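You operate a simulated robot arm through the tools that you are given. There is no shell and no other tool.

Carry out the task below with a simulated robot arm. There is one attempt and no reset: what you move stays moved.

Task
Finish the card in the reader and put it in the green tray.
Fine: make sure it is copied, format it; go by the reader's display; reader off at the end.
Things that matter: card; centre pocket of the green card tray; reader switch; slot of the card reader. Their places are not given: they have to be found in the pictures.

Only the result counts: the job must be done as asked and must still hold three seconds after the hand-in. Knocking over, shifting, dropping, spilling or breaking anything else fails it.

Robot
A 7-joint arm with a two-finger parallel gripper, fixed in place. Base frame: the origin is on the floor under the middle of its stand, x ahead of it, y to its left, z up. Lengths are in m, angles in degrees, forces in N, time in s.
It reaches about 1.147 m from its shoulder. Its first joint turns from -166.0 to 166.0 degrees. Payload 3.43 kg.
The TCP is the grasp point between the finger pads, 0.03 m short of the fingertips. In the tool frame z runs along the fingers and y along their closing line. The gripper opens to 0.094 m. The fingers are 0.028 m wide and 0.01 m thick; the gripper's body (0.05 by 0.096 m) begins 0.055 m behind the TCP.
Orientation is that of the tool frame in the base frame, as a unit quaternion [w, x, y, z]. With the fingers straight down and closing along the base's y, the tool's x points along the base's -x, its y along +y and its z along -z.

Tools
- The arm moves only by the tool step_arm. Its argument "targets" is a list that holds one entry, the list of rows, each a list of 7 numbers: the opening, from 0 (shut) to 1 (fully open), then the shift along the tool's x, y, z in m, then the turn, a rotation vector about the tool's x, y, z in degrees. In form: [[[jaw, tx, ty, tz, ax, ay, az], ...]]. A call has 1 to 20 rows; each row is the pose to reach, as a shift and turn from the pose commanded when the call began, along the tool's axes at that moment. A row lasts 0.2 s, in which the tool goes at most 0.05 m and 8.6 degrees; a call with a longer step from one row to the next is refused whole, and so is a gripper value outside its range. Where a pose cannot be reached the arm comes as near as it can. A force on the tool above 50 N (or 10 N above the force at the start of the call, whichever is more), or a blocked arm, ends the call early, and 0.2 s more pass. The fingers move at their own pace (about 0.045 m/s each) and stop on an object; they squeeze with about 28 N. The grip force told is the motor's: it shows also when the fingers shut on nothing. Time passes only in rows, and 0.2 s behind the last, so rows that repeat a pose let the fingers close. It gives the time, the measured TCP pose, the force on the tool (base axes), the opening and the grip force at its end, in the units of the frame above (readings bear some noise), with the torque about the TCP (base axes, N m) and any sound that the robot's microphone picked up.
- Cameras (640 x 400 px; columns grow to the right, rows downward): "scene" is fixed at [0.0516, -0.6492, 1.4654]; the picture's right is [0.54, -0.84, 0.00], its down [-0.51, -0.33, -0.80] and it looks along [0.67, 0.43, -0.60] (base axes); focal length 333 px, centre (320, 200). "wrist" rides on the gripper at [0.076, 0.014, -0.103] in the tool frame; the picture's right is [-0.18, 0.98, 0.00], its down [-0.75, -0.14, -0.64] and it looks along [-0.63, -0.12, 0.77] (tool axes); focal length 243 px, centre (320, 200).
- snapshot(camera): a new picture of that camera. No time passes.
- measure_at(camera, pixels): for up to 12 pixels [column, row] of the newest picture of that camera ("zoom" is the newest enlarged one), the place [x, y, z] in the base frame of the surface seen there, good to about 0.003 m. No time passes.
- enlarge(camera, box): a new picture of the part [left, top, right, bottom] of that camera's present view, enlarged. No time passes.
- job_done(): hands the job in; it is judged then, once.

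Open the gripper and draw the arm clear of the work before you hand the job in, unless the task says otherwise.

The tools are called after "Emit:" by a JSON object that holds its "api" and its "payload". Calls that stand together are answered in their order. step_arm: Moves the arm, as the interface text tells. Its arguments: {"type":"object","properties":{"targets":{"type":"array"}},"required":["targets"]} The other tools are called the same way: snapshot (camera) takes a picture; measure_at (camera, pixels) gives the place of the surface under pixels of a picture; enlarge (camera, box) takes an enlarged picture of a part of a camera's view; job_done () hands the job in.

At the start:

```text
clock: 0.0
eef_pos: [0.3301, -0.3483, 1.2697]
tool_rot: [0.0, 0.0, 1.0, 0.0]
wrist_force: [0.8, 0.7, 0.4]
torque: [-0.02, 0.02, 0.01]
gripper_width: 0.0941
grip_force: 0.0
```

scene: 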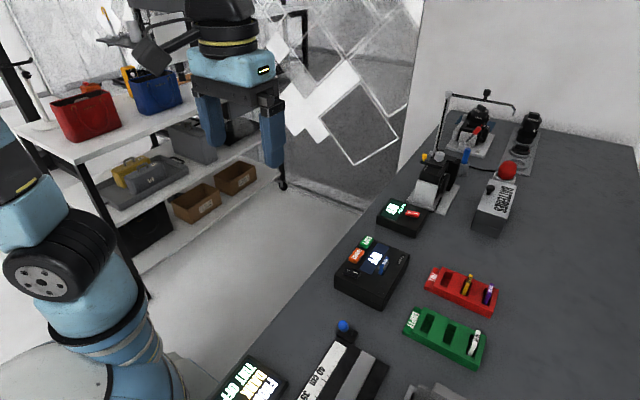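
wrist: 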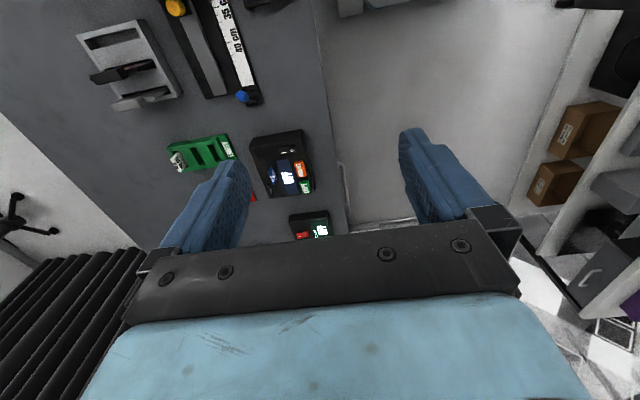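

The scene picture shows a black box with display and buttons near (372,268), a red tray at (462,288) and a green tray at (445,335). I enlarge these areas to read them.

Emit:
{"api": "enlarge", "payload": {"camera": "scene", "box": [320, 190, 440, 320]}}

Emit:
{"api": "enlarge", "payload": {"camera": "scene", "box": [390, 250, 510, 380]}}

Emit:
{"api": "enlarge", "payload": {"camera": "scene", "box": [200, 300, 500, 400]}}

Emit:
{"api": "enlarge", "payload": {"camera": "wrist", "box": [160, 110, 340, 250]}}

```text
3.08 times, centred on (380, 255) of scene
```

zoom: 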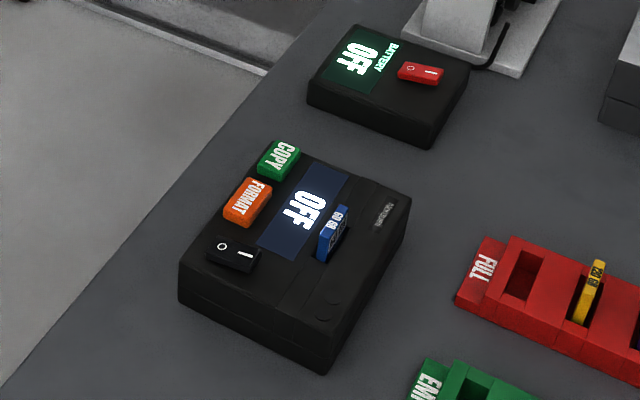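

```text
3.08 times, centred on (450, 315) of scene
```

zoom: 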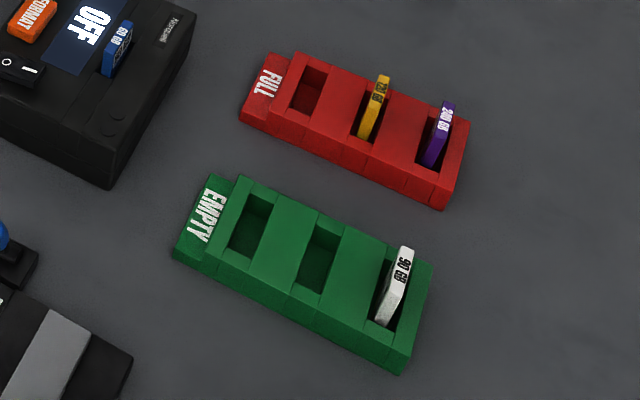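

```text
2.13 times, centred on (350, 350) of scene
```

zoom: 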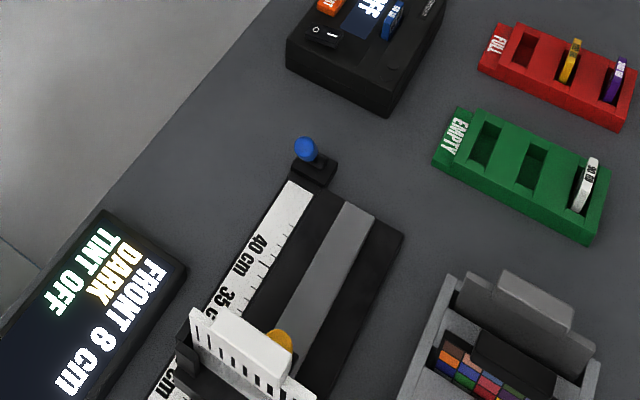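

```text
2.86 times, centred on (250, 180) of wrist
```

zoom: 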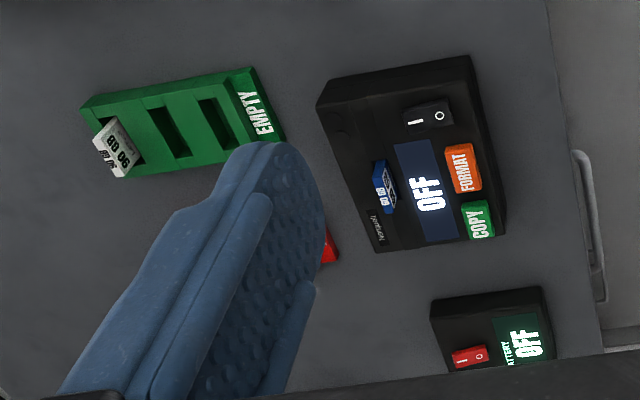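

The reader (display OFF) has a blue card in its slot, a black rocker switch (O / I), and COPY and FORMAT buttons; the green tray's centre pocket is empty. I take a fresh zoom and measure points on the reader.

Emit:
{"api": "enlarge", "payload": {"camera": "scene", "box": [330, 230, 415, 312]}}

```text
4.88 times, centred on (372, 271) of scene
```

zoom: 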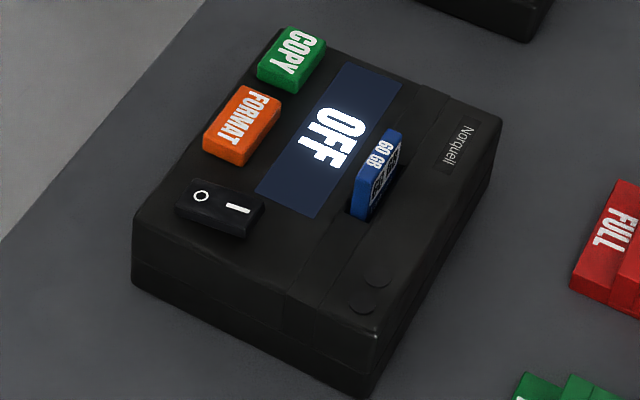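

I measure the switch ends (O at (201,196), I at (238,208)), the buttons, card top, and reader corners in this zoom.

Emit:
{"api": "measure_at", "payload": {"camera": "zoom", "pixels": [[201, 196], [238, 208], [183, 200], [258, 215], [240, 118], [290, 50], [392, 135], [364, 175], [380, 155], [140, 225], [375, 335], [490, 120]]}}

Emit:
{"api": "measure_at", "payload": {"camera": "scene", "pixels": [[430, 320], [408, 323], [478, 350], [350, 345], [490, 295], [340, 300], [385, 205]]}}

```text
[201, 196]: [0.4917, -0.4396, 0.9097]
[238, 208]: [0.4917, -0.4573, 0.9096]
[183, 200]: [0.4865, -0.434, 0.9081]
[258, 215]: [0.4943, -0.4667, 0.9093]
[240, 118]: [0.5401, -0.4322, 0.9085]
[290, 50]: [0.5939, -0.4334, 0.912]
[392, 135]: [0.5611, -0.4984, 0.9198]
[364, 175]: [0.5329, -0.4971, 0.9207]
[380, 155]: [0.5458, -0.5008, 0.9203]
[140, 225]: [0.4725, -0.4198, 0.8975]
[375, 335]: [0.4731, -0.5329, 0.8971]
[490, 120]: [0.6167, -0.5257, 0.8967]
```

```text
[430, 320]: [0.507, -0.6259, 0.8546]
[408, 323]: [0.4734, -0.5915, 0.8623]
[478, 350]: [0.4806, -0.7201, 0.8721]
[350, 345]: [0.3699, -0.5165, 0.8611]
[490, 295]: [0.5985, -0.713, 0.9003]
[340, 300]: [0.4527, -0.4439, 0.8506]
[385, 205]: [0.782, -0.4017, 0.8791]
```

The reader lies aligned with the base axes (switch near x 0.492, y -0.44 to -0.465; card top near (0.547,-0.499,0.92)). I move the gripper to a nearer viewing pose above and behind the reader.

Emit:
{"api": "step_arm", "payload": {"targets": [[[1, -0.009, -0.016, 0.028, 0, 0, 0], [1, -0.019, -0.032, 0.057, 0, 0, 0], [1, -0.028, -0.048, 0.085, 0, 0, 0], [1, -0.037, -0.064, 0.113, 0, 0, 0], [1, -0.047, -0.08, 0.142, 0, 0, 0], [1, -0.056, -0.096, 0.17, 0, 0, 0], [1, -0.056, -0.096, 0.17, 0, 0, 0]]]}}

Emit:
{"api": "snapshot", "payload": {"camera": "wrist"}}

Emit:
{"api": "snapshot", "payload": {"camera": "scene"}}

```text
clock: 1.6
eef_pos: [0.3858, -0.4444, 1.1]
tool_rot: [-0.001, -0.001, 1.0, 0.001]
wrist_force: [0.5, -0.2, 0.5]
torque: [-0.02, -0.03, 0.01]
gripper_width: 0.0941
grip_force: 0.1
```

```text
taken
```

wrist: 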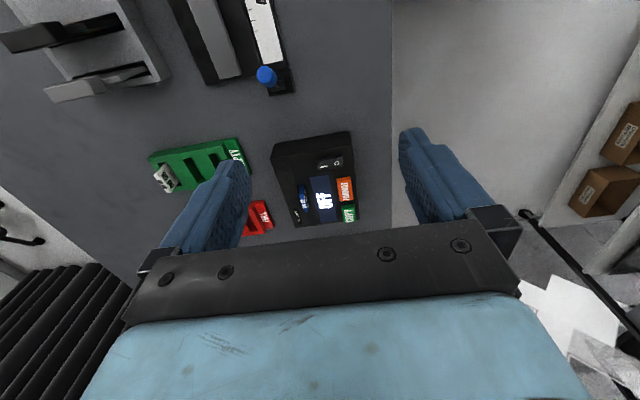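

```text
taken
```

scene: 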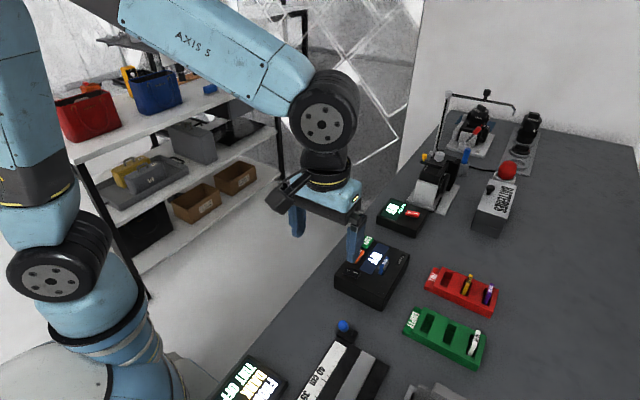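

The reader appears at (315,180) in the wrist view, unobstructed between the fingers. I enlarge it for details.

Emit:
{"api": "enlarge", "payload": {"camera": "wrist", "box": [250, 120, 378, 240]}}

```text
3.33 times, centred on (314, 180) of wrist
```

zoom: 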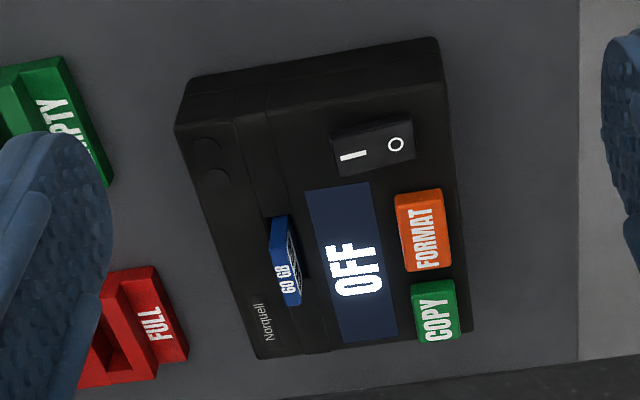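

I measure the switch corners, buttons, card and slot points in this wrist zoom.

Emit:
{"api": "measure_at", "payload": {"camera": "zoom", "pixels": [[352, 155], [395, 144], [340, 170], [410, 155], [338, 132], [405, 120], [424, 238], [400, 198], [446, 262], [436, 315], [416, 290], [455, 335]]}}

Emit:
{"api": "measure_at", "payload": {"camera": "zoom", "pixels": [[279, 260], [292, 275], [275, 222], [284, 218], [292, 303], [300, 300], [265, 210], [305, 310], [306, 270], [190, 120], [440, 85], [230, 330]]}}

```text
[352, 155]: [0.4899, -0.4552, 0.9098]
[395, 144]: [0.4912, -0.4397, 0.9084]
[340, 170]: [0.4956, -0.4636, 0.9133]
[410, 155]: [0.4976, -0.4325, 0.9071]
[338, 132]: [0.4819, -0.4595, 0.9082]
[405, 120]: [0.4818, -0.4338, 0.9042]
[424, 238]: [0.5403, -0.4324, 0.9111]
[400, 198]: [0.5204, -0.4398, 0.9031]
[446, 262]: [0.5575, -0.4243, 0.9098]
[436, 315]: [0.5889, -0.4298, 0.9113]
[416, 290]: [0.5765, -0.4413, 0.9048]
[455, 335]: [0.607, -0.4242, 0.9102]
```

```text
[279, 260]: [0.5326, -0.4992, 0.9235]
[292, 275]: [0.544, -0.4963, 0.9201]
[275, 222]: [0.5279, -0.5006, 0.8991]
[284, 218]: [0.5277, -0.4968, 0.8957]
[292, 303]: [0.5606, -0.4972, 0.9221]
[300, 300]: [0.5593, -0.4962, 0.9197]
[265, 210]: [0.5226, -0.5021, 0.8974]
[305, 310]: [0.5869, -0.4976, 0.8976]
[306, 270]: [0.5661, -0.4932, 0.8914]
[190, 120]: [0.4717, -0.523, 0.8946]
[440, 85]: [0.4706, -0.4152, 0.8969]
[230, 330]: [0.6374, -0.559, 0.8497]
```

The switch's I end (y about -0.46, z 0.913) is higher than its O end, so it is off; the I end must be pressed. I shut the gripper and move above the I end.

Emit:
{"api": "step_arm", "payload": {"targets": [[[0, -0.026, -0.004, 0.02, 0, 0, 0], [0, -0.052, -0.008, 0.04, 0, 0, 0], [0, -0.079, -0.012, 0.06, 0, 0, 0], [0, -0.105, -0.017, 0.08, 0, 0, 0], [0, -0.105, -0.017, 0.1, 0, 0, 0], [0, -0.105, -0.017, 0.12, 0, 0, 0], [0, -0.105, -0.017, 0.12, 0, 0, 0]]]}}

Emit:
{"api": "snapshot", "payload": {"camera": "wrist"}}

Emit:
{"api": "snapshot", "payload": {"camera": "scene"}}

```text
clock: 3.2
eef_pos: [0.4924, -0.4619, 0.9804]
tool_rot: [0.0, 0.0, 1.0, 0.0]
wrist_force: [0.6, 0.2, 0.4]
torque: [0.0, 0.0, 0.0]
gripper_width: 0.0
grip_force: 28.0
```

```text
taken
```

wrist: 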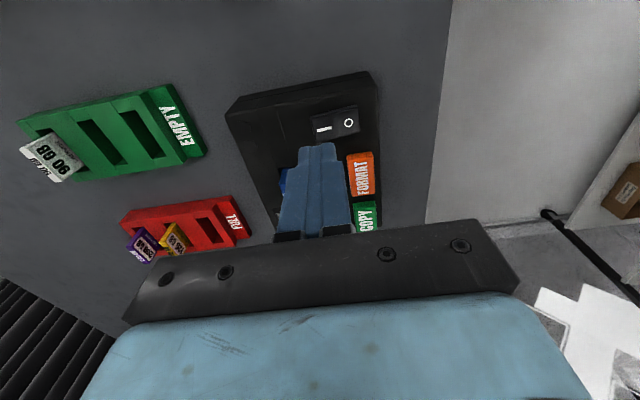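

```text
taken
```

scene: 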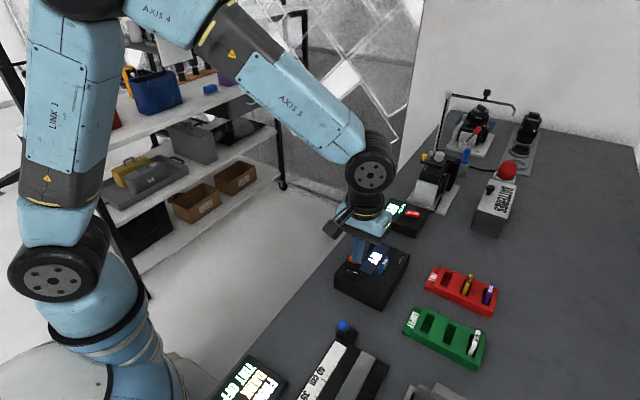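

The shut fingertips stand over the I end of the switch (tip near z 0.95). I go down in small steps to press it.

Emit:
{"api": "step_arm", "payload": {"targets": [[[0, 0.0, 0.001, 0.015, 0, 0, 0], [0, 0, 0.001, 0.028, 0, 0, 0], [0, 0, 0.001, 0.034, 0, 0, 0], [0, 0, 0.001, 0.037, 0, 0, 0], [0, 0, 0.001, 0.039, 0, 0, 0], [0, 0, 0.001, 0.041, 0, 0, 0]]]}}

Emit:
{"api": "enlarge", "payload": {"camera": "scene", "box": [330, 190, 430, 312]}}

Emit:
{"api": "enlarge", "payload": {"camera": "wrist", "box": [200, 60, 400, 260]}}

```text
clock: 4.6
eef_pos: [0.492, -0.4613, 0.9412]
tool_rot: [0.0, -0.001, 1.0, 0.0]
wrist_force: [0.6, -1.4, 2.1]
torque: [-0.01, -0.03, -0.03]
gripper_width: 0.0
grip_force: 28.4
```

```text
3.28 times, centred on (380, 251) of scene
```

zoom: 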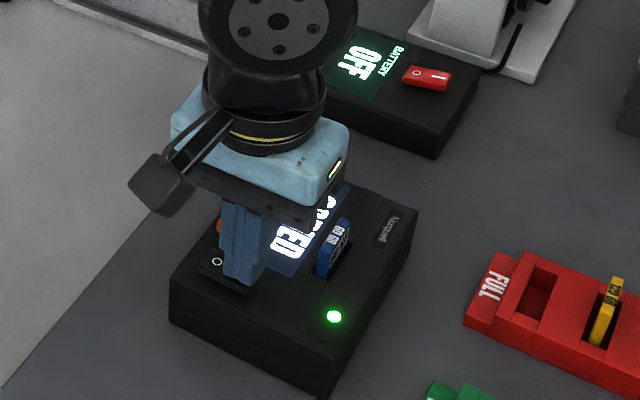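

```text
2.00 times, centred on (300, 160) of wrist
```

zoom: 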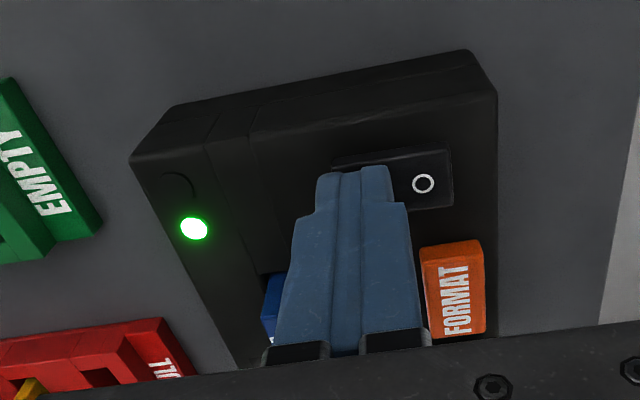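

The reader came on (green lamp at (334,316)) and the display shows a word ending in "...IED". I lift straight up and back to read the whole display.

Emit:
{"api": "step_arm", "payload": {"targets": [[[0, 0, 0, -0.02, 0, 0, 0], [0, 0, 0, -0.05, 0, 0, 0], [0, 0, 0, -0.09, 0, 0, 0], [0, 0.045, 0.0, -0.11, 0, 0, 0], [0, 0.09, 0.0, -0.13, 0, 0, 0], [0, 0.12, 0.0, -0.15, 0, 0, 0]]]}}

Emit:
{"api": "enlarge", "payload": {"camera": "scene", "box": [330, 190, 430, 312]}}

Emit:
{"api": "enlarge", "payload": {"camera": "wrist", "box": [230, 100, 390, 250]}}

```text
clock: 6.0
eef_pos: [0.3705, -0.4618, 1.0893]
tool_rot: [0.0, 0.0, 1.0, 0.0]
wrist_force: [-0.5, 1.0, -0.4]
torque: [-0.01, 0.04, -0.02]
gripper_width: 0.0
grip_force: 27.9
```

```text
3.28 times, centred on (380, 251) of scene
```

zoom: 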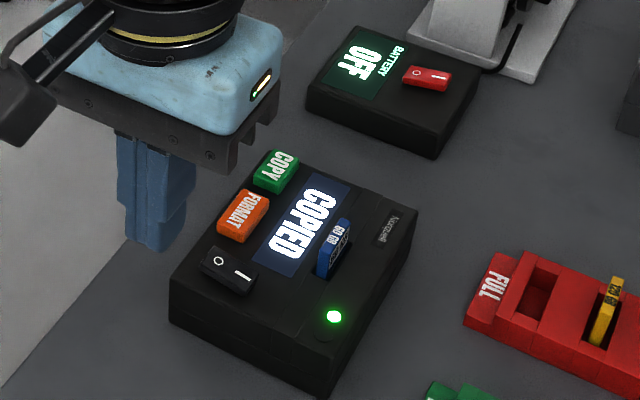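

```text
2.67 times, centred on (310, 175) of wrist
```

zoom: 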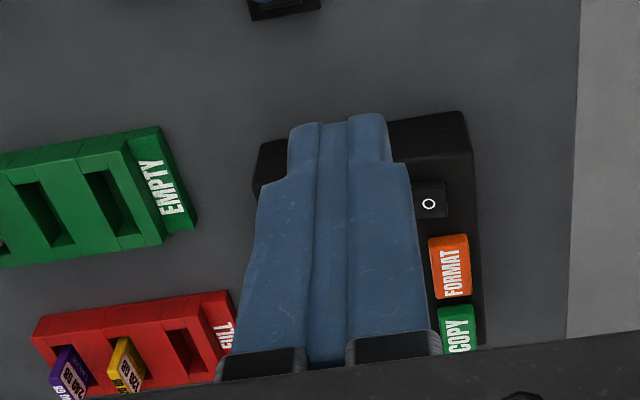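

The display reads "COPIED". I wait a second to be sure the reading is steady before formatting.

Emit:
{"api": "step_arm", "payload": {"targets": [[[0, 0, 0, 0, 0, 0, 0], [0, 0, 0, 0, 0, 0, 0], [0, 0, 0, 0, 0, 0, 0], [0, 0, 0, 0, 0, 0, 0], [0, 0, 0, 0, 0, 0, 0]]]}}

Emit:
{"api": "enlarge", "payload": {"camera": "scene", "box": [350, 230, 415, 300]}}

```text
clock: 7.2
eef_pos: [0.3707, -0.4637, 1.0887]
tool_rot: [0.0, -0.001, 1.0, 0.0]
wrist_force: [0.4, 0.3, -0.7]
torque: [-0.04, 0.0, -0.01]
gripper_width: 0.0
grip_force: 28.0
```

```text
5.71 times, centred on (382, 265) of scene
```

zoom: 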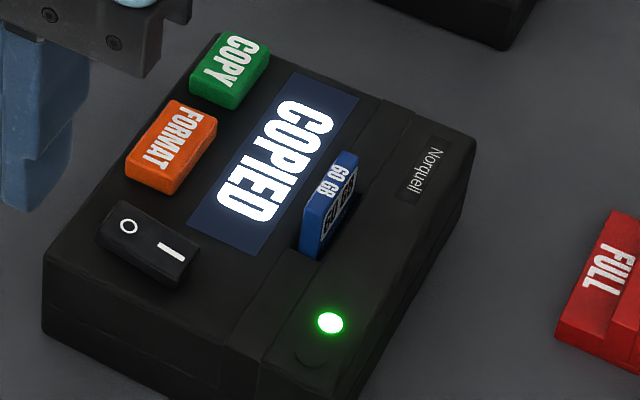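

COPIED is steady, so the card is copied and can be formatted. I move the shut fingertips above FORMAT (0.541,-0.432,0.91).

Emit:
{"api": "step_arm", "payload": {"targets": [[[0, -0.045, 0.01, 0.01, 0, 0, 0], [0, -0.09, 0.02, 0.02, 0, 0, 0], [0, -0.135, 0.031, 0.03, 0, 0, 0], [0, -0.17, 0.031, 0.05, 0, 0, 0], [0, -0.17, 0.031, 0.08, 0, 0, 0], [0, -0.17, 0.031, 0.11, 0, 0, 0], [0, -0.17, 0.031, 0.125, 0, 0, 0], [0, -0.17, 0.031, 0.125, 0, 0, 0]]]}}

Emit:
{"api": "enlarge", "payload": {"camera": "wrist", "box": [200, 60, 400, 260]}}

Emit:
{"api": "enlarge", "payload": {"camera": "scene", "box": [330, 190, 430, 312]}}

```text
clock: 9.0
eef_pos: [0.5428, -0.429, 0.9642]
tool_rot: [0.001, 0.0, 1.0, 0.0]
wrist_force: [0.3, 0.8, 0.2]
torque: [0.02, -0.01, -0.01]
gripper_width: 0.0
grip_force: 28.4
```

```text
2.00 times, centred on (300, 160) of wrist
```

zoom: 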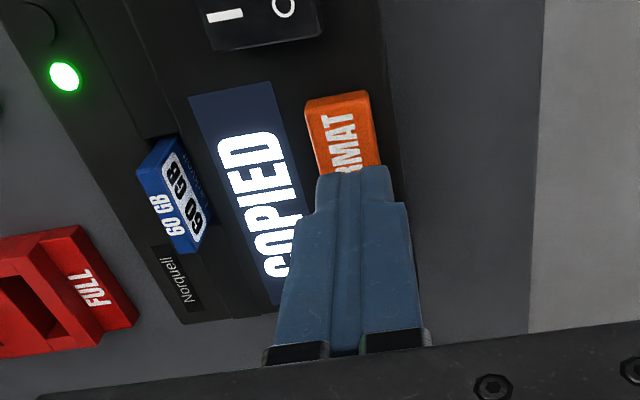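

```text
3.28 times, centred on (380, 251) of scene
```

zoom: 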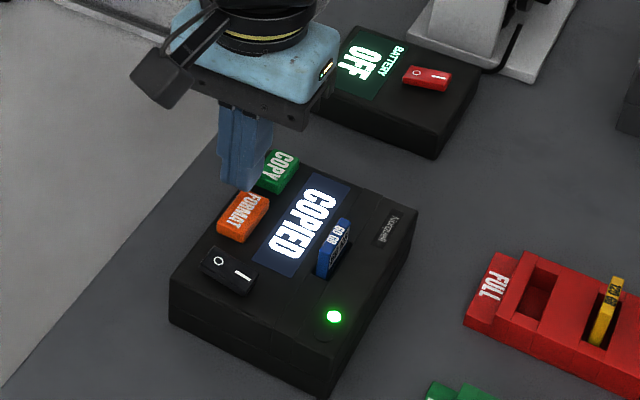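

I'm above FORMAT; I measure the FORMAT button's front corners in the newest pictures to check the aim before pressing.

Emit:
{"api": "measure_at", "payload": {"camera": "zoom", "pixels": [[244, 210], [220, 226], [240, 238], [268, 205], [240, 198], [262, 178], [285, 190], [296, 160], [268, 155]]}}

Emit:
{"api": "enlarge", "payload": {"camera": "wrist", "box": [200, 60, 400, 260]}}

```text
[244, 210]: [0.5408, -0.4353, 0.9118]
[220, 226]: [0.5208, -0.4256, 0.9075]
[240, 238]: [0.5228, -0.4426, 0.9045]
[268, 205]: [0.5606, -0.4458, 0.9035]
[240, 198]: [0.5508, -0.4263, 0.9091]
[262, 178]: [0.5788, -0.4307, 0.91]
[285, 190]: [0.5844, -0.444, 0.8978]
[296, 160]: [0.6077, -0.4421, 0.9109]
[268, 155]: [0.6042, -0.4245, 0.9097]
```

```text
2.00 times, centred on (300, 160) of wrist
```

zoom: 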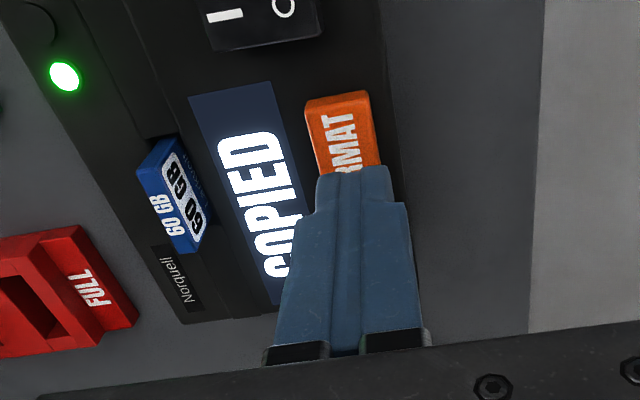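

FORMAT's centre is (0.540,-0.433), top z about 0.911; I correct by 2–3 mm and press gently in small steps.

Emit:
{"api": "step_arm", "payload": {"targets": [[[0, 0.002, -0.003, 0.01, 0, 0, 0], [0, 0.002, -0.003, 0.019, 0, 0, 0], [0, 0.002, -0.003, 0.022, 0, 0, 0], [0, 0.002, -0.003, 0.024, 0, 0, 0], [0, 0.002, -0.003, 0.026, 0, 0, 0]]]}}

Emit:
{"api": "enlarge", "payload": {"camera": "wrist", "box": [200, 60, 400, 260]}}

Emit:
{"api": "enlarge", "payload": {"camera": "scene", "box": [330, 190, 430, 312]}}

```text
clock: 10.2
eef_pos: [0.5394, -0.4334, 0.9381]
tool_rot: [0.0, 0.0, 1.0, 0.0]
wrist_force: [0.4, 0.8, 0.6]
torque: [0.03, -0.03, -0.02]
gripper_width: 0.0001
grip_force: 27.9
```

```text
2.00 times, centred on (300, 160) of wrist
```

zoom: 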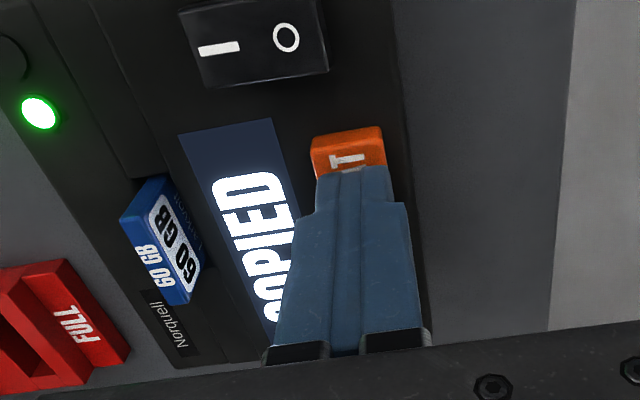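

```text
3.28 times, centred on (380, 251) of scene
```

zoom: 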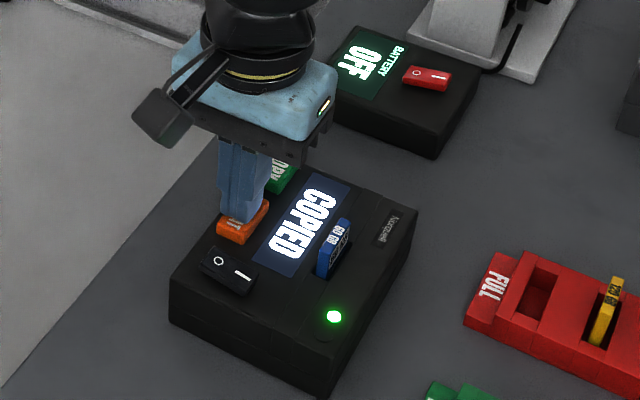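

No contact force yet and the display still says COPIED. I press on a few millimetres more in 1 mm steps.

Emit:
{"api": "step_arm", "payload": {"targets": [[[0, 0, 0, 0.001, 0, 0, 0], [0, 0, 0, 0.002, 0, 0, 0], [0, 0, 0, 0.003, 0, 0, 0]]]}}

Emit:
{"api": "enlarge", "payload": {"camera": "wrist", "box": [200, 60, 400, 260]}}

Emit:
{"api": "enlarge", "payload": {"camera": "scene", "box": [330, 190, 430, 312]}}

```text
clock: 11.0
eef_pos: [0.5402, -0.4325, 0.9351]
tool_rot: [0.0, 0.0, 1.0, 0.001]
wrist_force: [1.7, -1.1, 2.0]
torque: [-0.03, -0.04, 0.01]
gripper_width: 0.0002
grip_force: 27.5
heard: click
```

```text
2.00 times, centred on (300, 160) of wrist
```

zoom: 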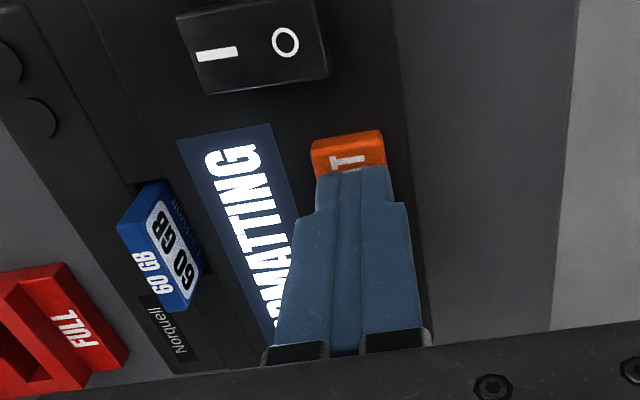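

```text
3.28 times, centred on (380, 251) of scene
```

zoom: 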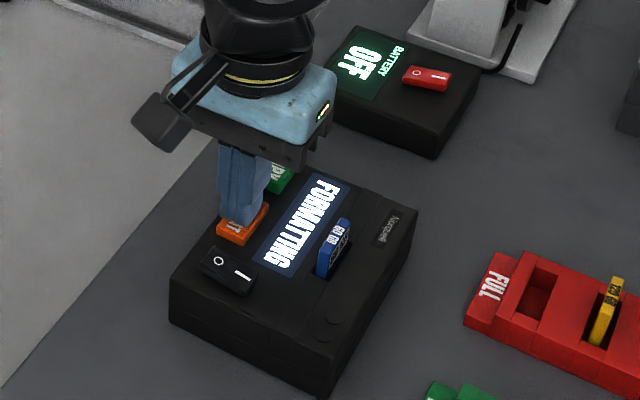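

A click was heard and the display reads FORMATTING. I lift straight up off the button and wait, watching the display.

Emit:
{"api": "step_arm", "payload": {"targets": [[[0, 0, 0, -0.015, 0, 0, 0], [0, 0, 0, -0.04, 0, 0, 0], [0, 0, 0, -0.08, 0, 0, 0], [0, 0, 0, -0.12, 0, 0, 0], [0, 0, 0, -0.12, 0, 0, 0], [0, 0, 0, -0.12, 0, 0, 0], [0, 0, 0, -0.12, 0, 0, 0], [0, 0, 0, -0.12, 0, 0, 0], [0, 0, 0, -0.12, 0, 0, 0]]]}}

Emit:
{"api": "enlarge", "payload": {"camera": "scene", "box": [330, 190, 430, 312]}}

Emit:
{"api": "enlarge", "payload": {"camera": "wrist", "box": [150, 40, 400, 240]}}

```text
clock: 13.0
eef_pos: [0.5385, -0.4336, 1.0539]
tool_rot: [0.0, 0.0, 1.0, 0.0]
wrist_force: [0.8, -0.6, -0.1]
torque: [0.01, 0.02, 0.01]
gripper_width: 0.0001
grip_force: 28.4
```

```text
3.28 times, centred on (380, 251) of scene
```

zoom: 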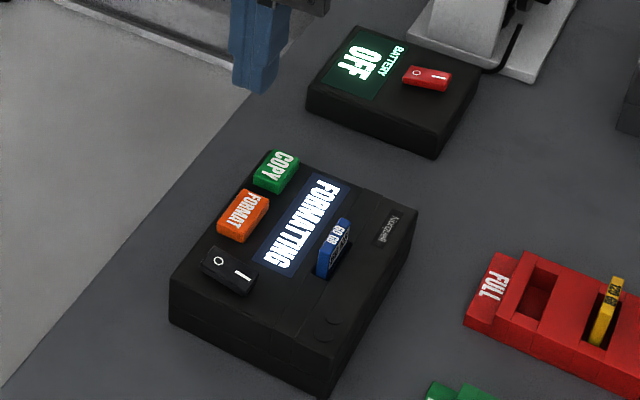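

```text
2.00 times, centred on (275, 140) of wrist
```

zoom: 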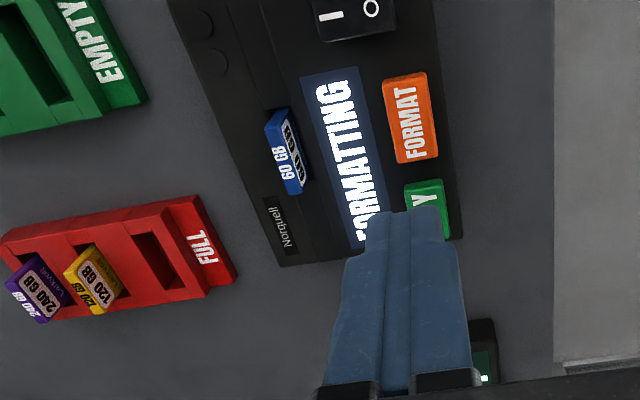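

The display still says FORMATTING. While waiting I move back to (0.40,-0.55,1.10) to view both the green tray and the reader.

Emit:
{"api": "step_arm", "payload": {"targets": [[[0, 0.035, -0.03, -0.012, 0, 0, 0], [0, 0.07, -0.06, -0.024, 0, 0, 0], [0, 0.105, -0.09, -0.036, 0, 0, 0], [0, 0.14, -0.117, -0.046, 0, 0, 0], [0, 0.14, -0.117, -0.046, 0, 0, 0], [0, 0.14, -0.117, -0.046, 0, 0, 0], [0, 0.14, -0.117, -0.046, 0, 0, 0], [0, 0.14, -0.117, -0.046, 0, 0, 0]]]}}

Emit:
{"api": "snapshot", "payload": {"camera": "wrist"}}

Emit:
{"api": "enlarge", "payload": {"camera": "scene", "box": [330, 190, 430, 312]}}

```text
clock: 14.8
eef_pos: [0.3981, -0.5519, 1.1033]
tool_rot: [0.0, 0.001, 1.0, 0.0]
wrist_force: [0.0, -0.6, -1.3]
torque: [0.0, 0.01, -0.02]
gripper_width: 0.0002
grip_force: 27.5
```

```text
taken
```

wrist: 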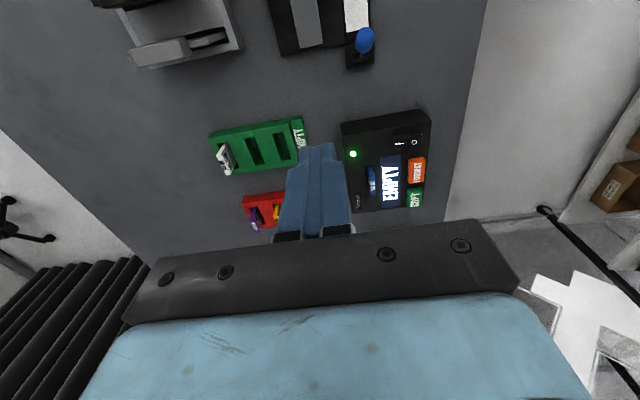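

```text
3.28 times, centred on (380, 251) of scene
```

zoom: 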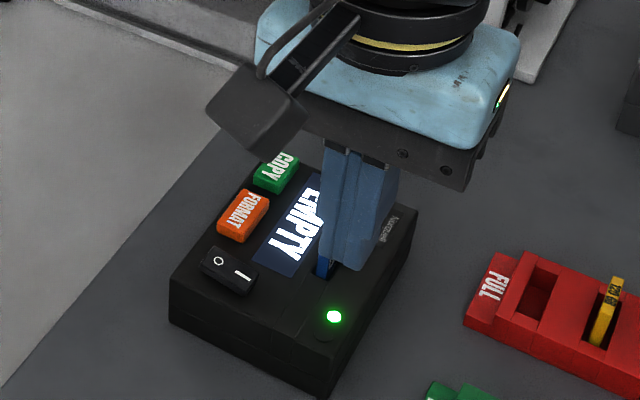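

The display now reads EMPTY and the lamp is green: formatting is finished. I enlarge the tray and reader in the wrist view to measure the centre pocket and the card.

Emit:
{"api": "enlarge", "payload": {"camera": "wrist", "box": [200, 105, 320, 185]}}

```text
5.00 times, centred on (260, 145) of wrist
```

zoom: 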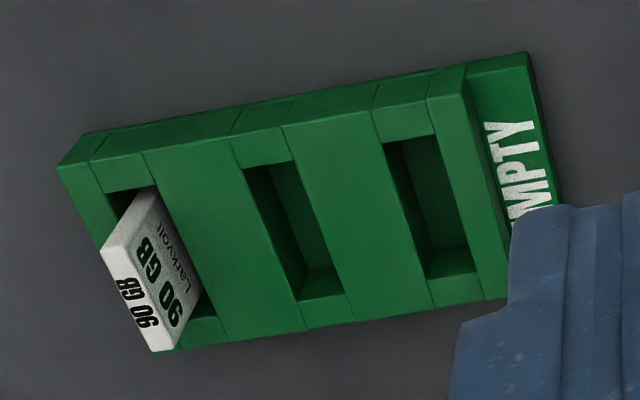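

I measure the rim corners of the centre pocket ((243,168), (284,160), (302,300), (343,292)), its floor, and the neighbouring card in this zoom.

Emit:
{"api": "measure_at", "payload": {"camera": "zoom", "pixels": [[240, 167], [286, 159], [302, 302], [346, 293], [315, 285], [262, 150], [325, 310], [320, 180], [205, 200], [385, 143], [428, 137], [475, 270]]}}

Emit:
{"api": "measure_at", "payload": {"camera": "zoom", "pixels": [[65, 170], [462, 95], [500, 295], [175, 345], [130, 250], [152, 345], [110, 250], [180, 290], [155, 195], [60, 250], [290, 230], [280, 200]]}}

```text
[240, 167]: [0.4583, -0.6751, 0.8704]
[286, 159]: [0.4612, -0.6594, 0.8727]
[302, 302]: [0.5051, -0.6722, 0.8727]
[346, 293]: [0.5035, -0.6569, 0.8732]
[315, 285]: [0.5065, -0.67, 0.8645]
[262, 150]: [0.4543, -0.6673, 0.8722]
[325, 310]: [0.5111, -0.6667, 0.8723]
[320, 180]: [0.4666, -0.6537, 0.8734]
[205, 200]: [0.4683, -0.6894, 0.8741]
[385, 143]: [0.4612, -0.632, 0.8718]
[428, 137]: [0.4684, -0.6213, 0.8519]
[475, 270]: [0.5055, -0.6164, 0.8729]
```

```text
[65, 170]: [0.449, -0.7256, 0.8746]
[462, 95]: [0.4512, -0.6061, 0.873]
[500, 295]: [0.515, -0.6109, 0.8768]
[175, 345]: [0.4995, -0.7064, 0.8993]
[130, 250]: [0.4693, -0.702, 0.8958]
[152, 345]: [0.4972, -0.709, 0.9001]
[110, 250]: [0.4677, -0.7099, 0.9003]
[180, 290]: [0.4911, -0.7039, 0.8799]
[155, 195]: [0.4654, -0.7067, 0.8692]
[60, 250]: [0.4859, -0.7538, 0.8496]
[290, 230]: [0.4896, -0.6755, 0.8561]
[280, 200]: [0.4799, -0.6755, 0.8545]
```

The centre pocket spans about x 0.460–0.505, y -0.6745 to -0.658 with rim z 0.873 and is empty. I open the gripper partly and move above the card in the reader at (0.545,-0.4985).

Emit:
{"api": "step_arm", "payload": {"targets": [[[0.32, -0.037, 0.013, 0.01, 0, 0, 0], [0.32, -0.074, 0.026, 0.025, 0, 0, 0], [0.32, -0.111, 0.04, 0.045, 0, 0, 0], [0.32, -0.147, 0.053, 0.07, 0, 0, 0], [0.32, -0.147, 0.053, 0.1, 0, 0, 0], [0.32, -0.147, 0.053, 0.11, 0, 0, 0], [0.32, -0.147, 0.053, 0.11, 0, 0, 0]]]}}

Emit:
{"api": "snapshot", "payload": {"camera": "wrist"}}

Emit:
{"api": "enlarge", "payload": {"camera": "scene", "box": [345, 215, 425, 305]}}

```text
clock: 16.4
eef_pos: [0.5478, -0.497, 0.9913]
tool_rot: [0.0, 0.001, 1.0, -0.001]
wrist_force: [0.3, 0.3, -0.3]
torque: [0.01, 0.0, 0.02]
gripper_width: 0.0304
grip_force: 0.0
```

```text
taken
```

wrist: 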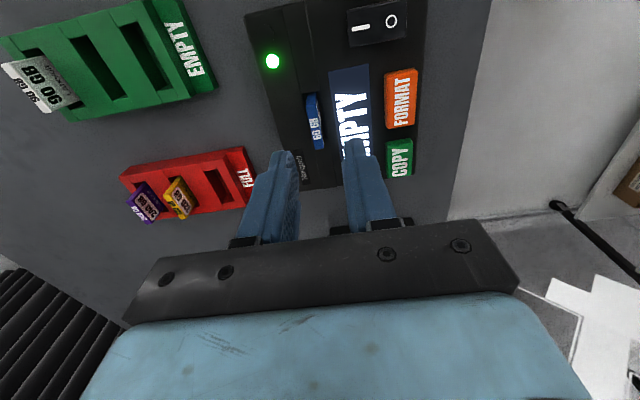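

```text
4.44 times, centred on (385, 260) of scene
```

zoom: 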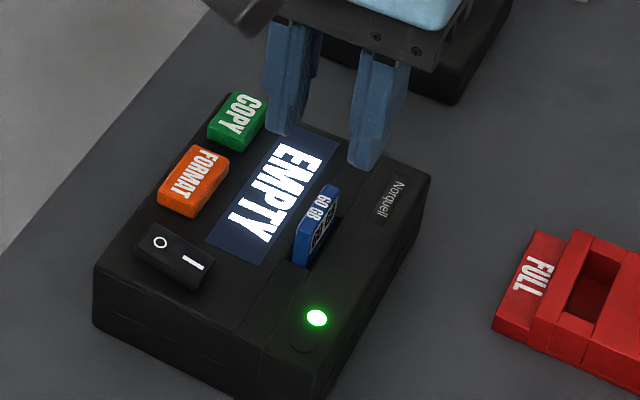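

The open fingers stand above the card; I enlarge the card in the wrist view to measure its edges accurately.

Emit:
{"api": "enlarge", "payload": {"camera": "wrist", "box": [280, 75, 360, 165]}}

```text
4.44 times, centred on (320, 120) of wrist
```

zoom: 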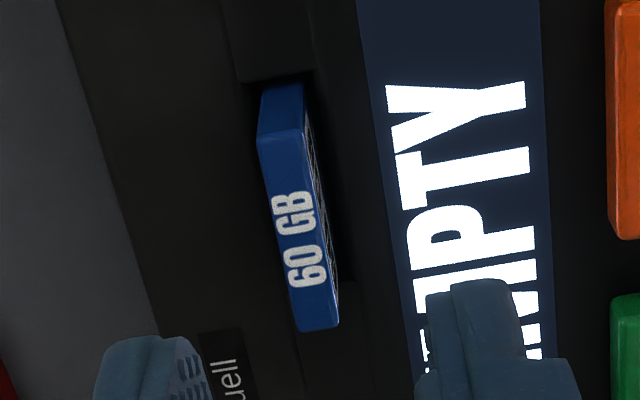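

Emit:
{"api": "measure_at", "payload": {"camera": "zoom", "pixels": [[262, 145], [298, 138], [300, 325], [333, 318], [280, 230], [300, 230], [290, 200], [265, 100], [250, 120], [340, 200], [232, 60], [318, 330]]}}

```text
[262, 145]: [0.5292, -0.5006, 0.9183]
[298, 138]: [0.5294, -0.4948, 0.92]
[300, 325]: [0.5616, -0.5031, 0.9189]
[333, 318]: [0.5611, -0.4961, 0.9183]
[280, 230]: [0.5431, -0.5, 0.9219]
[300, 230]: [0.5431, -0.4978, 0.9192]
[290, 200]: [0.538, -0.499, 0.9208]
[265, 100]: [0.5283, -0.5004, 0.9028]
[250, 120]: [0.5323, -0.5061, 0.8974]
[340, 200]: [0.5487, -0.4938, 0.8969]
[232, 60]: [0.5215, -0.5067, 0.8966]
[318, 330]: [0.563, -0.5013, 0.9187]
```

Card: x 0.529–0.562, y centre about -0.499, top z about 0.92, clear reader top 0.897. I correct by (-3,-2) mm, go down to TCP z 0.932 (tips 5 mm above the reader) and close on the card.

Emit:
{"api": "step_arm", "payload": {"targets": [[[0.32, 0.003, -0.002, 0.015, 0, 0, 0], [0.32, 0.003, -0.002, 0.035, 0, 0, 0], [0.32, 0.003, -0.002, 0.05, 0, 0, 0], [0.32, 0.003, -0.002, 0.058, 0, 0, 0], [0.32, 0.003, -0.002, 0.058, 0, 0, 0]]]}}

Emit:
{"api": "enlarge", "payload": {"camera": "wrist", "box": [240, 60, 400, 240]}}

Emit:
{"api": "enlarge", "payload": {"camera": "scene", "box": [345, 215, 425, 305]}}

```text
clock: 17.6
eef_pos: [0.5428, -0.4994, 0.9333]
tool_rot: [0.0, 0.0, 1.0, 0.001]
wrist_force: [0.0, 0.2, 0.5]
torque: [-0.01, 0.0, 0.03]
gripper_width: 0.0303
grip_force: 0.1
```

```text
2.22 times, centred on (320, 150) of wrist
```

zoom: 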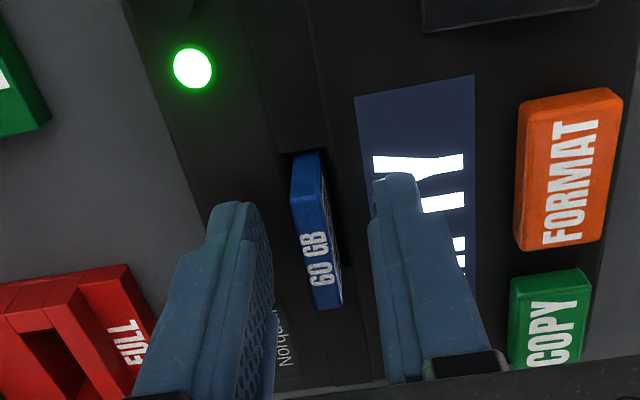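

```text
4.44 times, centred on (385, 260) of scene
```

zoom: 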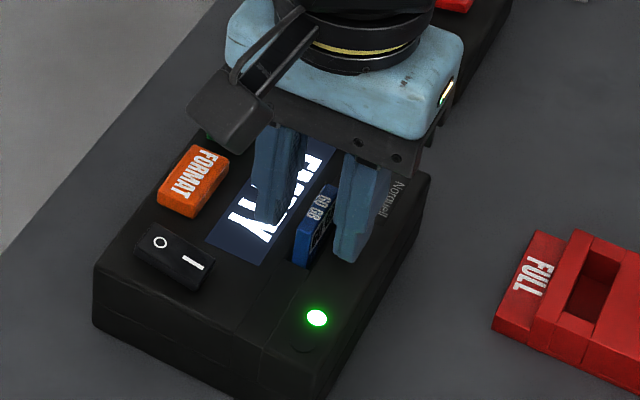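

The fingers straddle the card evenly, with the lamp still green. I close on the card and hold still while the grip builds.

Emit:
{"api": "step_arm", "payload": {"targets": [[[0, 0, 0, 0, 0, 0, 0], [0, 0, 0, 0, 0, 0, 0], [0, 0, 0, 0, 0, 0, 0], [0, 0, 0, 0, 0, 0, 0]]]}}

Emit:
{"api": "enlarge", "payload": {"camera": "wrist", "box": [240, 60, 400, 240]}}

```text
clock: 18.6
eef_pos: [0.5423, -0.4977, 0.9337]
tool_rot: [0.0, 0.0, 1.0, 0.0]
wrist_force: [0.8, -0.9, 0.4]
torque: [-0.02, 0.0, 0.01]
gripper_width: 0.0064
grip_force: 27.6
```

```text
2.22 times, centred on (320, 150) of wrist
```

zoom: 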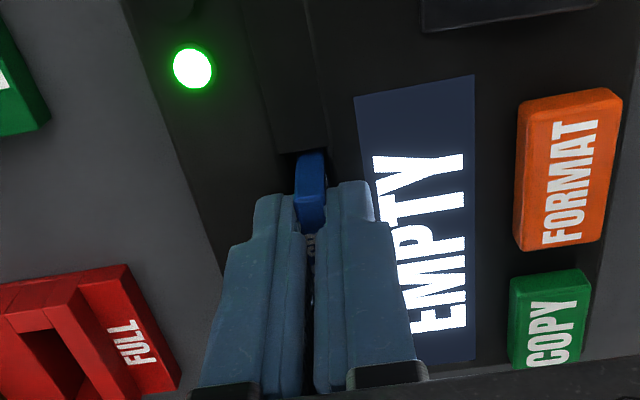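

The card is gripped (6.4 mm, 27.6 N) and the display says EMPTY with the green lamp. I draw it straight up slowly.

Emit:
{"api": "step_arm", "payload": {"targets": [[[0, 0, 0, -0.005, 0, 0, 0], [0, 0, 0, -0.012, 0, 0, 0], [0, 0, 0, -0.02, 0, 0, 0], [0, 0, 0, -0.035, 0, 0, 0], [0, 0, 0, -0.06, 0, 0, 0], [0, 0, 0, -0.09, 0, 0, 0], [0, 0, 0, -0.11, 0, 0, 0], [0, 0, 0, -0.11, 0, 0, 0]]]}}

Emit:
{"api": "snapshot", "payload": {"camera": "wrist"}}

Emit:
{"api": "enlarge", "payload": {"camera": "scene", "box": [340, 180, 440, 310]}}

```text
clock: 20.4
eef_pos: [0.5425, -0.4997, 1.0429]
tool_rot: [0.001, 0.0, 1.0, 0.0]
wrist_force: [0.2, -0.2, 0.0]
torque: [0.01, -0.01, -0.02]
gripper_width: 0.0065
grip_force: 27.5
```

```text
taken
```

wrist: 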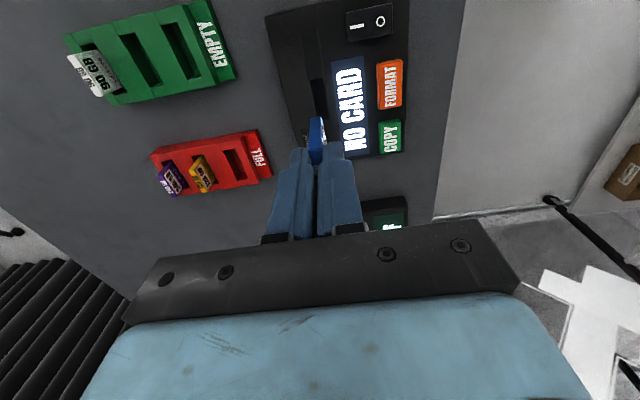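

```text
3.08 times, centred on (390, 245) of scene
```

zoom: 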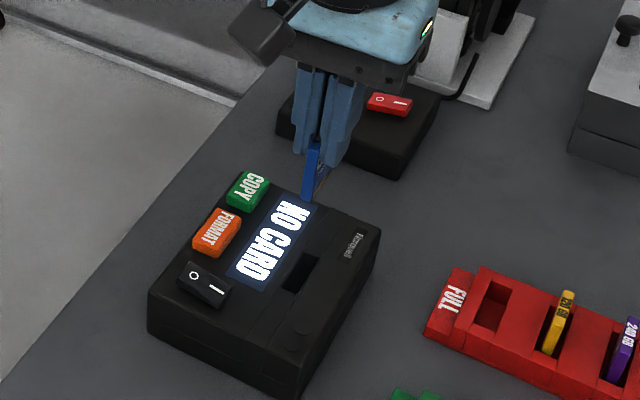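

The card is out and the display shows NO CARD. I measure the card hanging below the fingers in the scene zoom (bottom near (308,198)).

Emit:
{"api": "measure_at", "payload": {"camera": "zoom", "pixels": [[308, 198], [306, 190], [312, 170], [312, 150], [320, 185], [326, 175], [304, 198], [318, 145]]}}

Emit:
{"api": "enlarge", "payload": {"camera": "wrist", "box": [270, 90, 370, 180]}}

```text
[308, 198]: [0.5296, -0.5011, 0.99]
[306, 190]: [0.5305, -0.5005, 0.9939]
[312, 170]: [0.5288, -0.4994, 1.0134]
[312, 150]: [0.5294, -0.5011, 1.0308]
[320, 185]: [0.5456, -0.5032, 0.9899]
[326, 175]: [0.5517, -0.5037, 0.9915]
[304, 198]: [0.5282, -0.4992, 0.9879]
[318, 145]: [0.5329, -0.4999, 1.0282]
```

```text
4.44 times, centred on (320, 135) of wrist
```

zoom: 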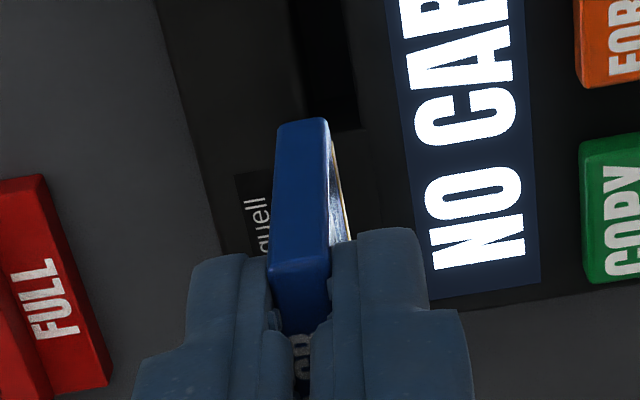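

The card is 43 mm tall, its bottom about 56 mm below the TCP, its centre about 3 mm ahead of the TCP in x. I carry it above the centre pocket (0.4825,-0.6665), staying high.

Emit:
{"api": "step_arm", "payload": {"targets": [[[0, 0.011, -0.03, 0.0, 0, 0, 0], [0, 0.022, -0.06, 0.0, 0, 0, 0], [0, 0.034, -0.09, 0.005, 0, 0, 0], [0, 0.046, -0.12, 0.015, 0, 0, 0], [0, 0.057, -0.15, 0.03, 0, 0, 0], [0, 0.063, -0.167, 0.045, 0, 0, 0], [0, 0.063, -0.167, 0.06, 0, 0, 0], [0, 0.063, -0.167, 0.06, 0, 0, 0], [0, 0.063, -0.167, 0.06, 0, 0, 0]]]}}

Emit:
{"api": "snapshot", "payload": {"camera": "wrist"}}

Emit:
{"api": "enlarge", "payload": {"camera": "scene", "box": [390, 250, 510, 380]}}

```text
clock: 22.4
eef_pos: [0.4807, -0.6666, 0.9835]
tool_rot: [0.0, 0.0, 1.0, -0.001]
wrist_force: [-0.4, -0.4, -0.3]
torque: [-0.03, -0.01, -0.02]
gripper_width: 0.0066
grip_force: 27.6
```

```text
taken
```

wrist: 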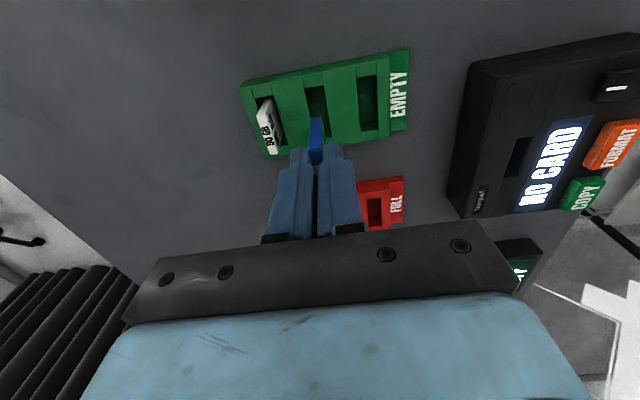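

```text
3.08 times, centred on (450, 315) of scene
```

zoom: 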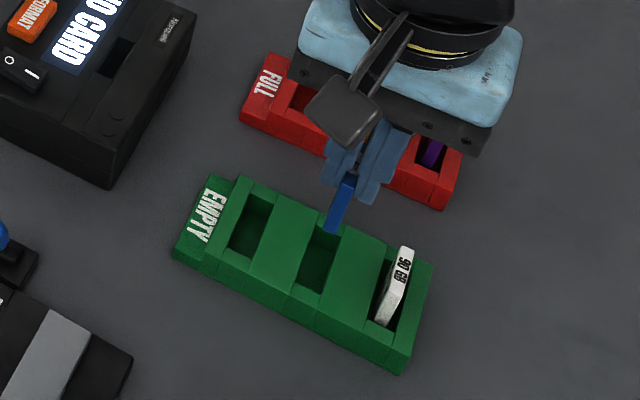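

I enlarge the wrist view around the card and pocket to check the alignment.

Emit:
{"api": "enlarge", "payload": {"camera": "wrist", "box": [240, 50, 410, 170]}}

```text
3.33 times, centred on (325, 110) of wrist
```

zoom: 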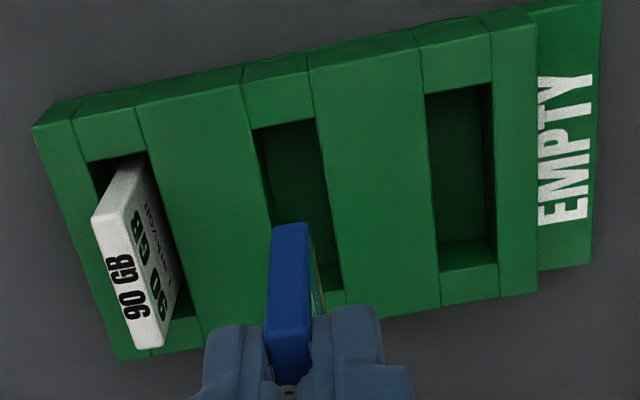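

Emit:
{"api": "measure_at", "payload": {"camera": "zoom", "pixels": [[250, 130], [316, 118], [330, 200], [346, 290], [262, 190], [335, 298], [285, 228], [272, 228], [304, 228], [290, 270], [96, 215], [130, 215]]}}

Emit:
{"api": "measure_at", "payload": {"camera": "wrist", "pixels": [[306, 88], [328, 84], [338, 140], [361, 77], [378, 74], [389, 127]]}}

```text
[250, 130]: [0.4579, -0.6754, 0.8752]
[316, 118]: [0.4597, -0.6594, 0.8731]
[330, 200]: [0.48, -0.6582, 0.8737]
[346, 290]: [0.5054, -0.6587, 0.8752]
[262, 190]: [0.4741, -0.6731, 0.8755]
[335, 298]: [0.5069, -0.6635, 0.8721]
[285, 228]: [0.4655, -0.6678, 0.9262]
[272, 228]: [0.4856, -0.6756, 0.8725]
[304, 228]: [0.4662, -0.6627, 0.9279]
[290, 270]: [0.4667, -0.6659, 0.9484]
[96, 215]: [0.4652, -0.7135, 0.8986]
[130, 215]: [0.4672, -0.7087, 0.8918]
```

```text
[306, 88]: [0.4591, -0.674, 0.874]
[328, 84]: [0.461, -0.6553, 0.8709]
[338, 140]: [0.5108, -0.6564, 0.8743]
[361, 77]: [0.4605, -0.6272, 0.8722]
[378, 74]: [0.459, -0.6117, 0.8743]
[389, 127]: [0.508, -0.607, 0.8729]
```

The card (x 0.466–0.499, y centre about -0.666) sits centred over the pocket (x 0.460–0.505, y -0.6745 to -0.659). I lower it into the pocket, slowly at the end.

Emit:
{"api": "step_arm", "payload": {"targets": [[[0, 0, 0, 0.02, 0, 0, 0], [0, 0, 0, 0.04, 0, 0, 0], [0, 0, 0, 0.05, 0, 0, 0], [0, 0, 0, 0.057, 0, 0, 0], [0, 0, 0, 0.062, 0, 0, 0], [0, 0, 0, 0.065, 0, 0, 0]]]}}

Emit:
{"api": "enlarge", "payload": {"camera": "wrist", "box": [220, 60, 400, 220]}}

Emit:
{"api": "enlarge", "payload": {"camera": "scene", "box": [390, 270, 500, 380]}}

```text
clock: 23.8
eef_pos: [0.4798, -0.6658, 0.9186]
tool_rot: [0.0, 0.0, 1.0, 0.0]
wrist_force: [-1.2, -0.1, -0.1]
torque: [-0.03, 0.01, 0.02]
gripper_width: 0.0062
grip_force: 28.1
```

```text
2.50 times, centred on (310, 140) of wrist
```

zoom: 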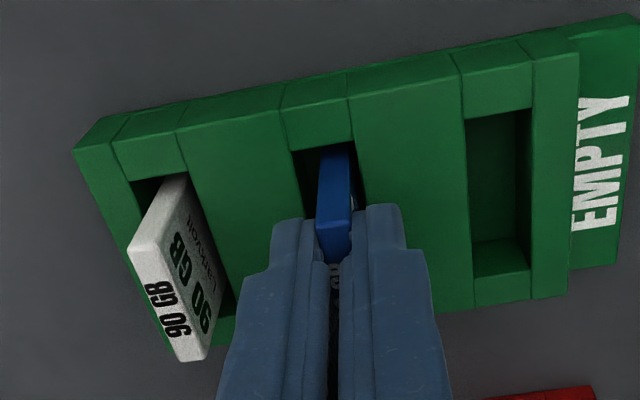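

```text
3.64 times, centred on (445, 325) of scene
```

zoom: 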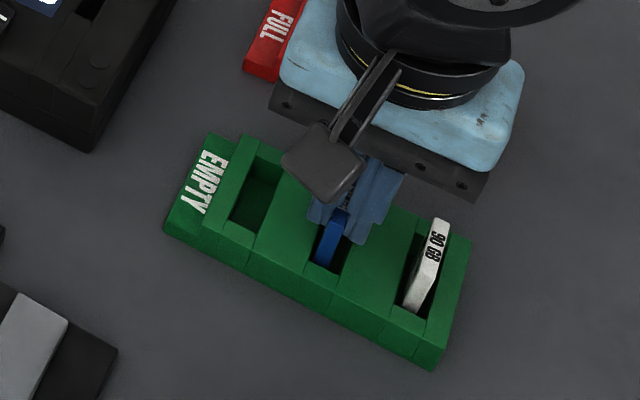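

The card is inside the centre pocket with no contact force yet. I lower further in 1 mm steps, looking for a light touch on the floor.

Emit:
{"api": "step_arm", "payload": {"targets": [[[0, 0, 0, 0.001, 0, 0, 0], [0, 0, 0, 0.002, 0, 0, 0], [0, 0, 0, 0.003, 0, 0, 0], [0, 0, 0, 0.004, 0, 0, 0], [0, 0, 0, 0.005, 0, 0, 0]]]}}

Emit:
{"api": "enlarge", "payload": {"camera": "wrist", "box": [220, 60, 400, 220]}}

```text
clock: 25.0
eef_pos: [0.4806, -0.6662, 0.9132]
tool_rot: [0.001, 0.0, 1.0, 0.0]
wrist_force: [0.6, 0.1, 1.6]
torque: [0.03, -0.02, -0.02]
gripper_width: 0.0063
grip_force: 27.7
```

```text
2.50 times, centred on (310, 140) of wrist
```

zoom: 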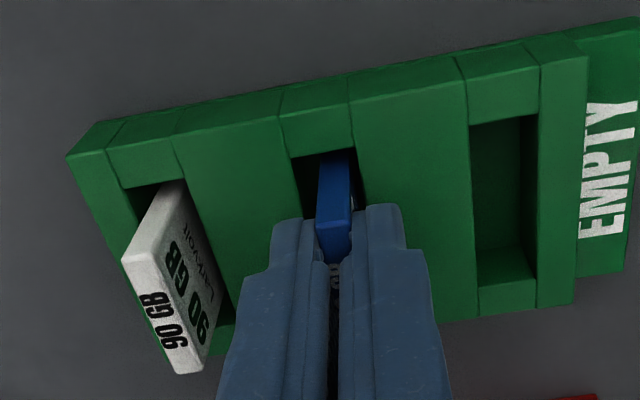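

Force z reads 1.6 N, within noise. I go another 2 mm in half-millimetre steps to see whether it rises.

Emit:
{"api": "step_arm", "payload": {"targets": [[[0, 0, 0, 0.0005, 0, 0, 0], [0, 0, 0, 0.001, 0, 0, 0], [0, 0, 0, 0.0015, 0, 0, 0], [0, 0, 0, 0.002, 0, 0, 0]]]}}

```text
clock: 26.0
eef_pos: [0.4797, -0.6665, 0.9132]
tool_rot: [-0.001, 0.0, 1.0, -0.001]
wrist_force: [0.4, -0.5, 17.9]
torque: [-0.02, -0.11, 0.0]
gripper_width: 0.0064
grip_force: 27.7
```

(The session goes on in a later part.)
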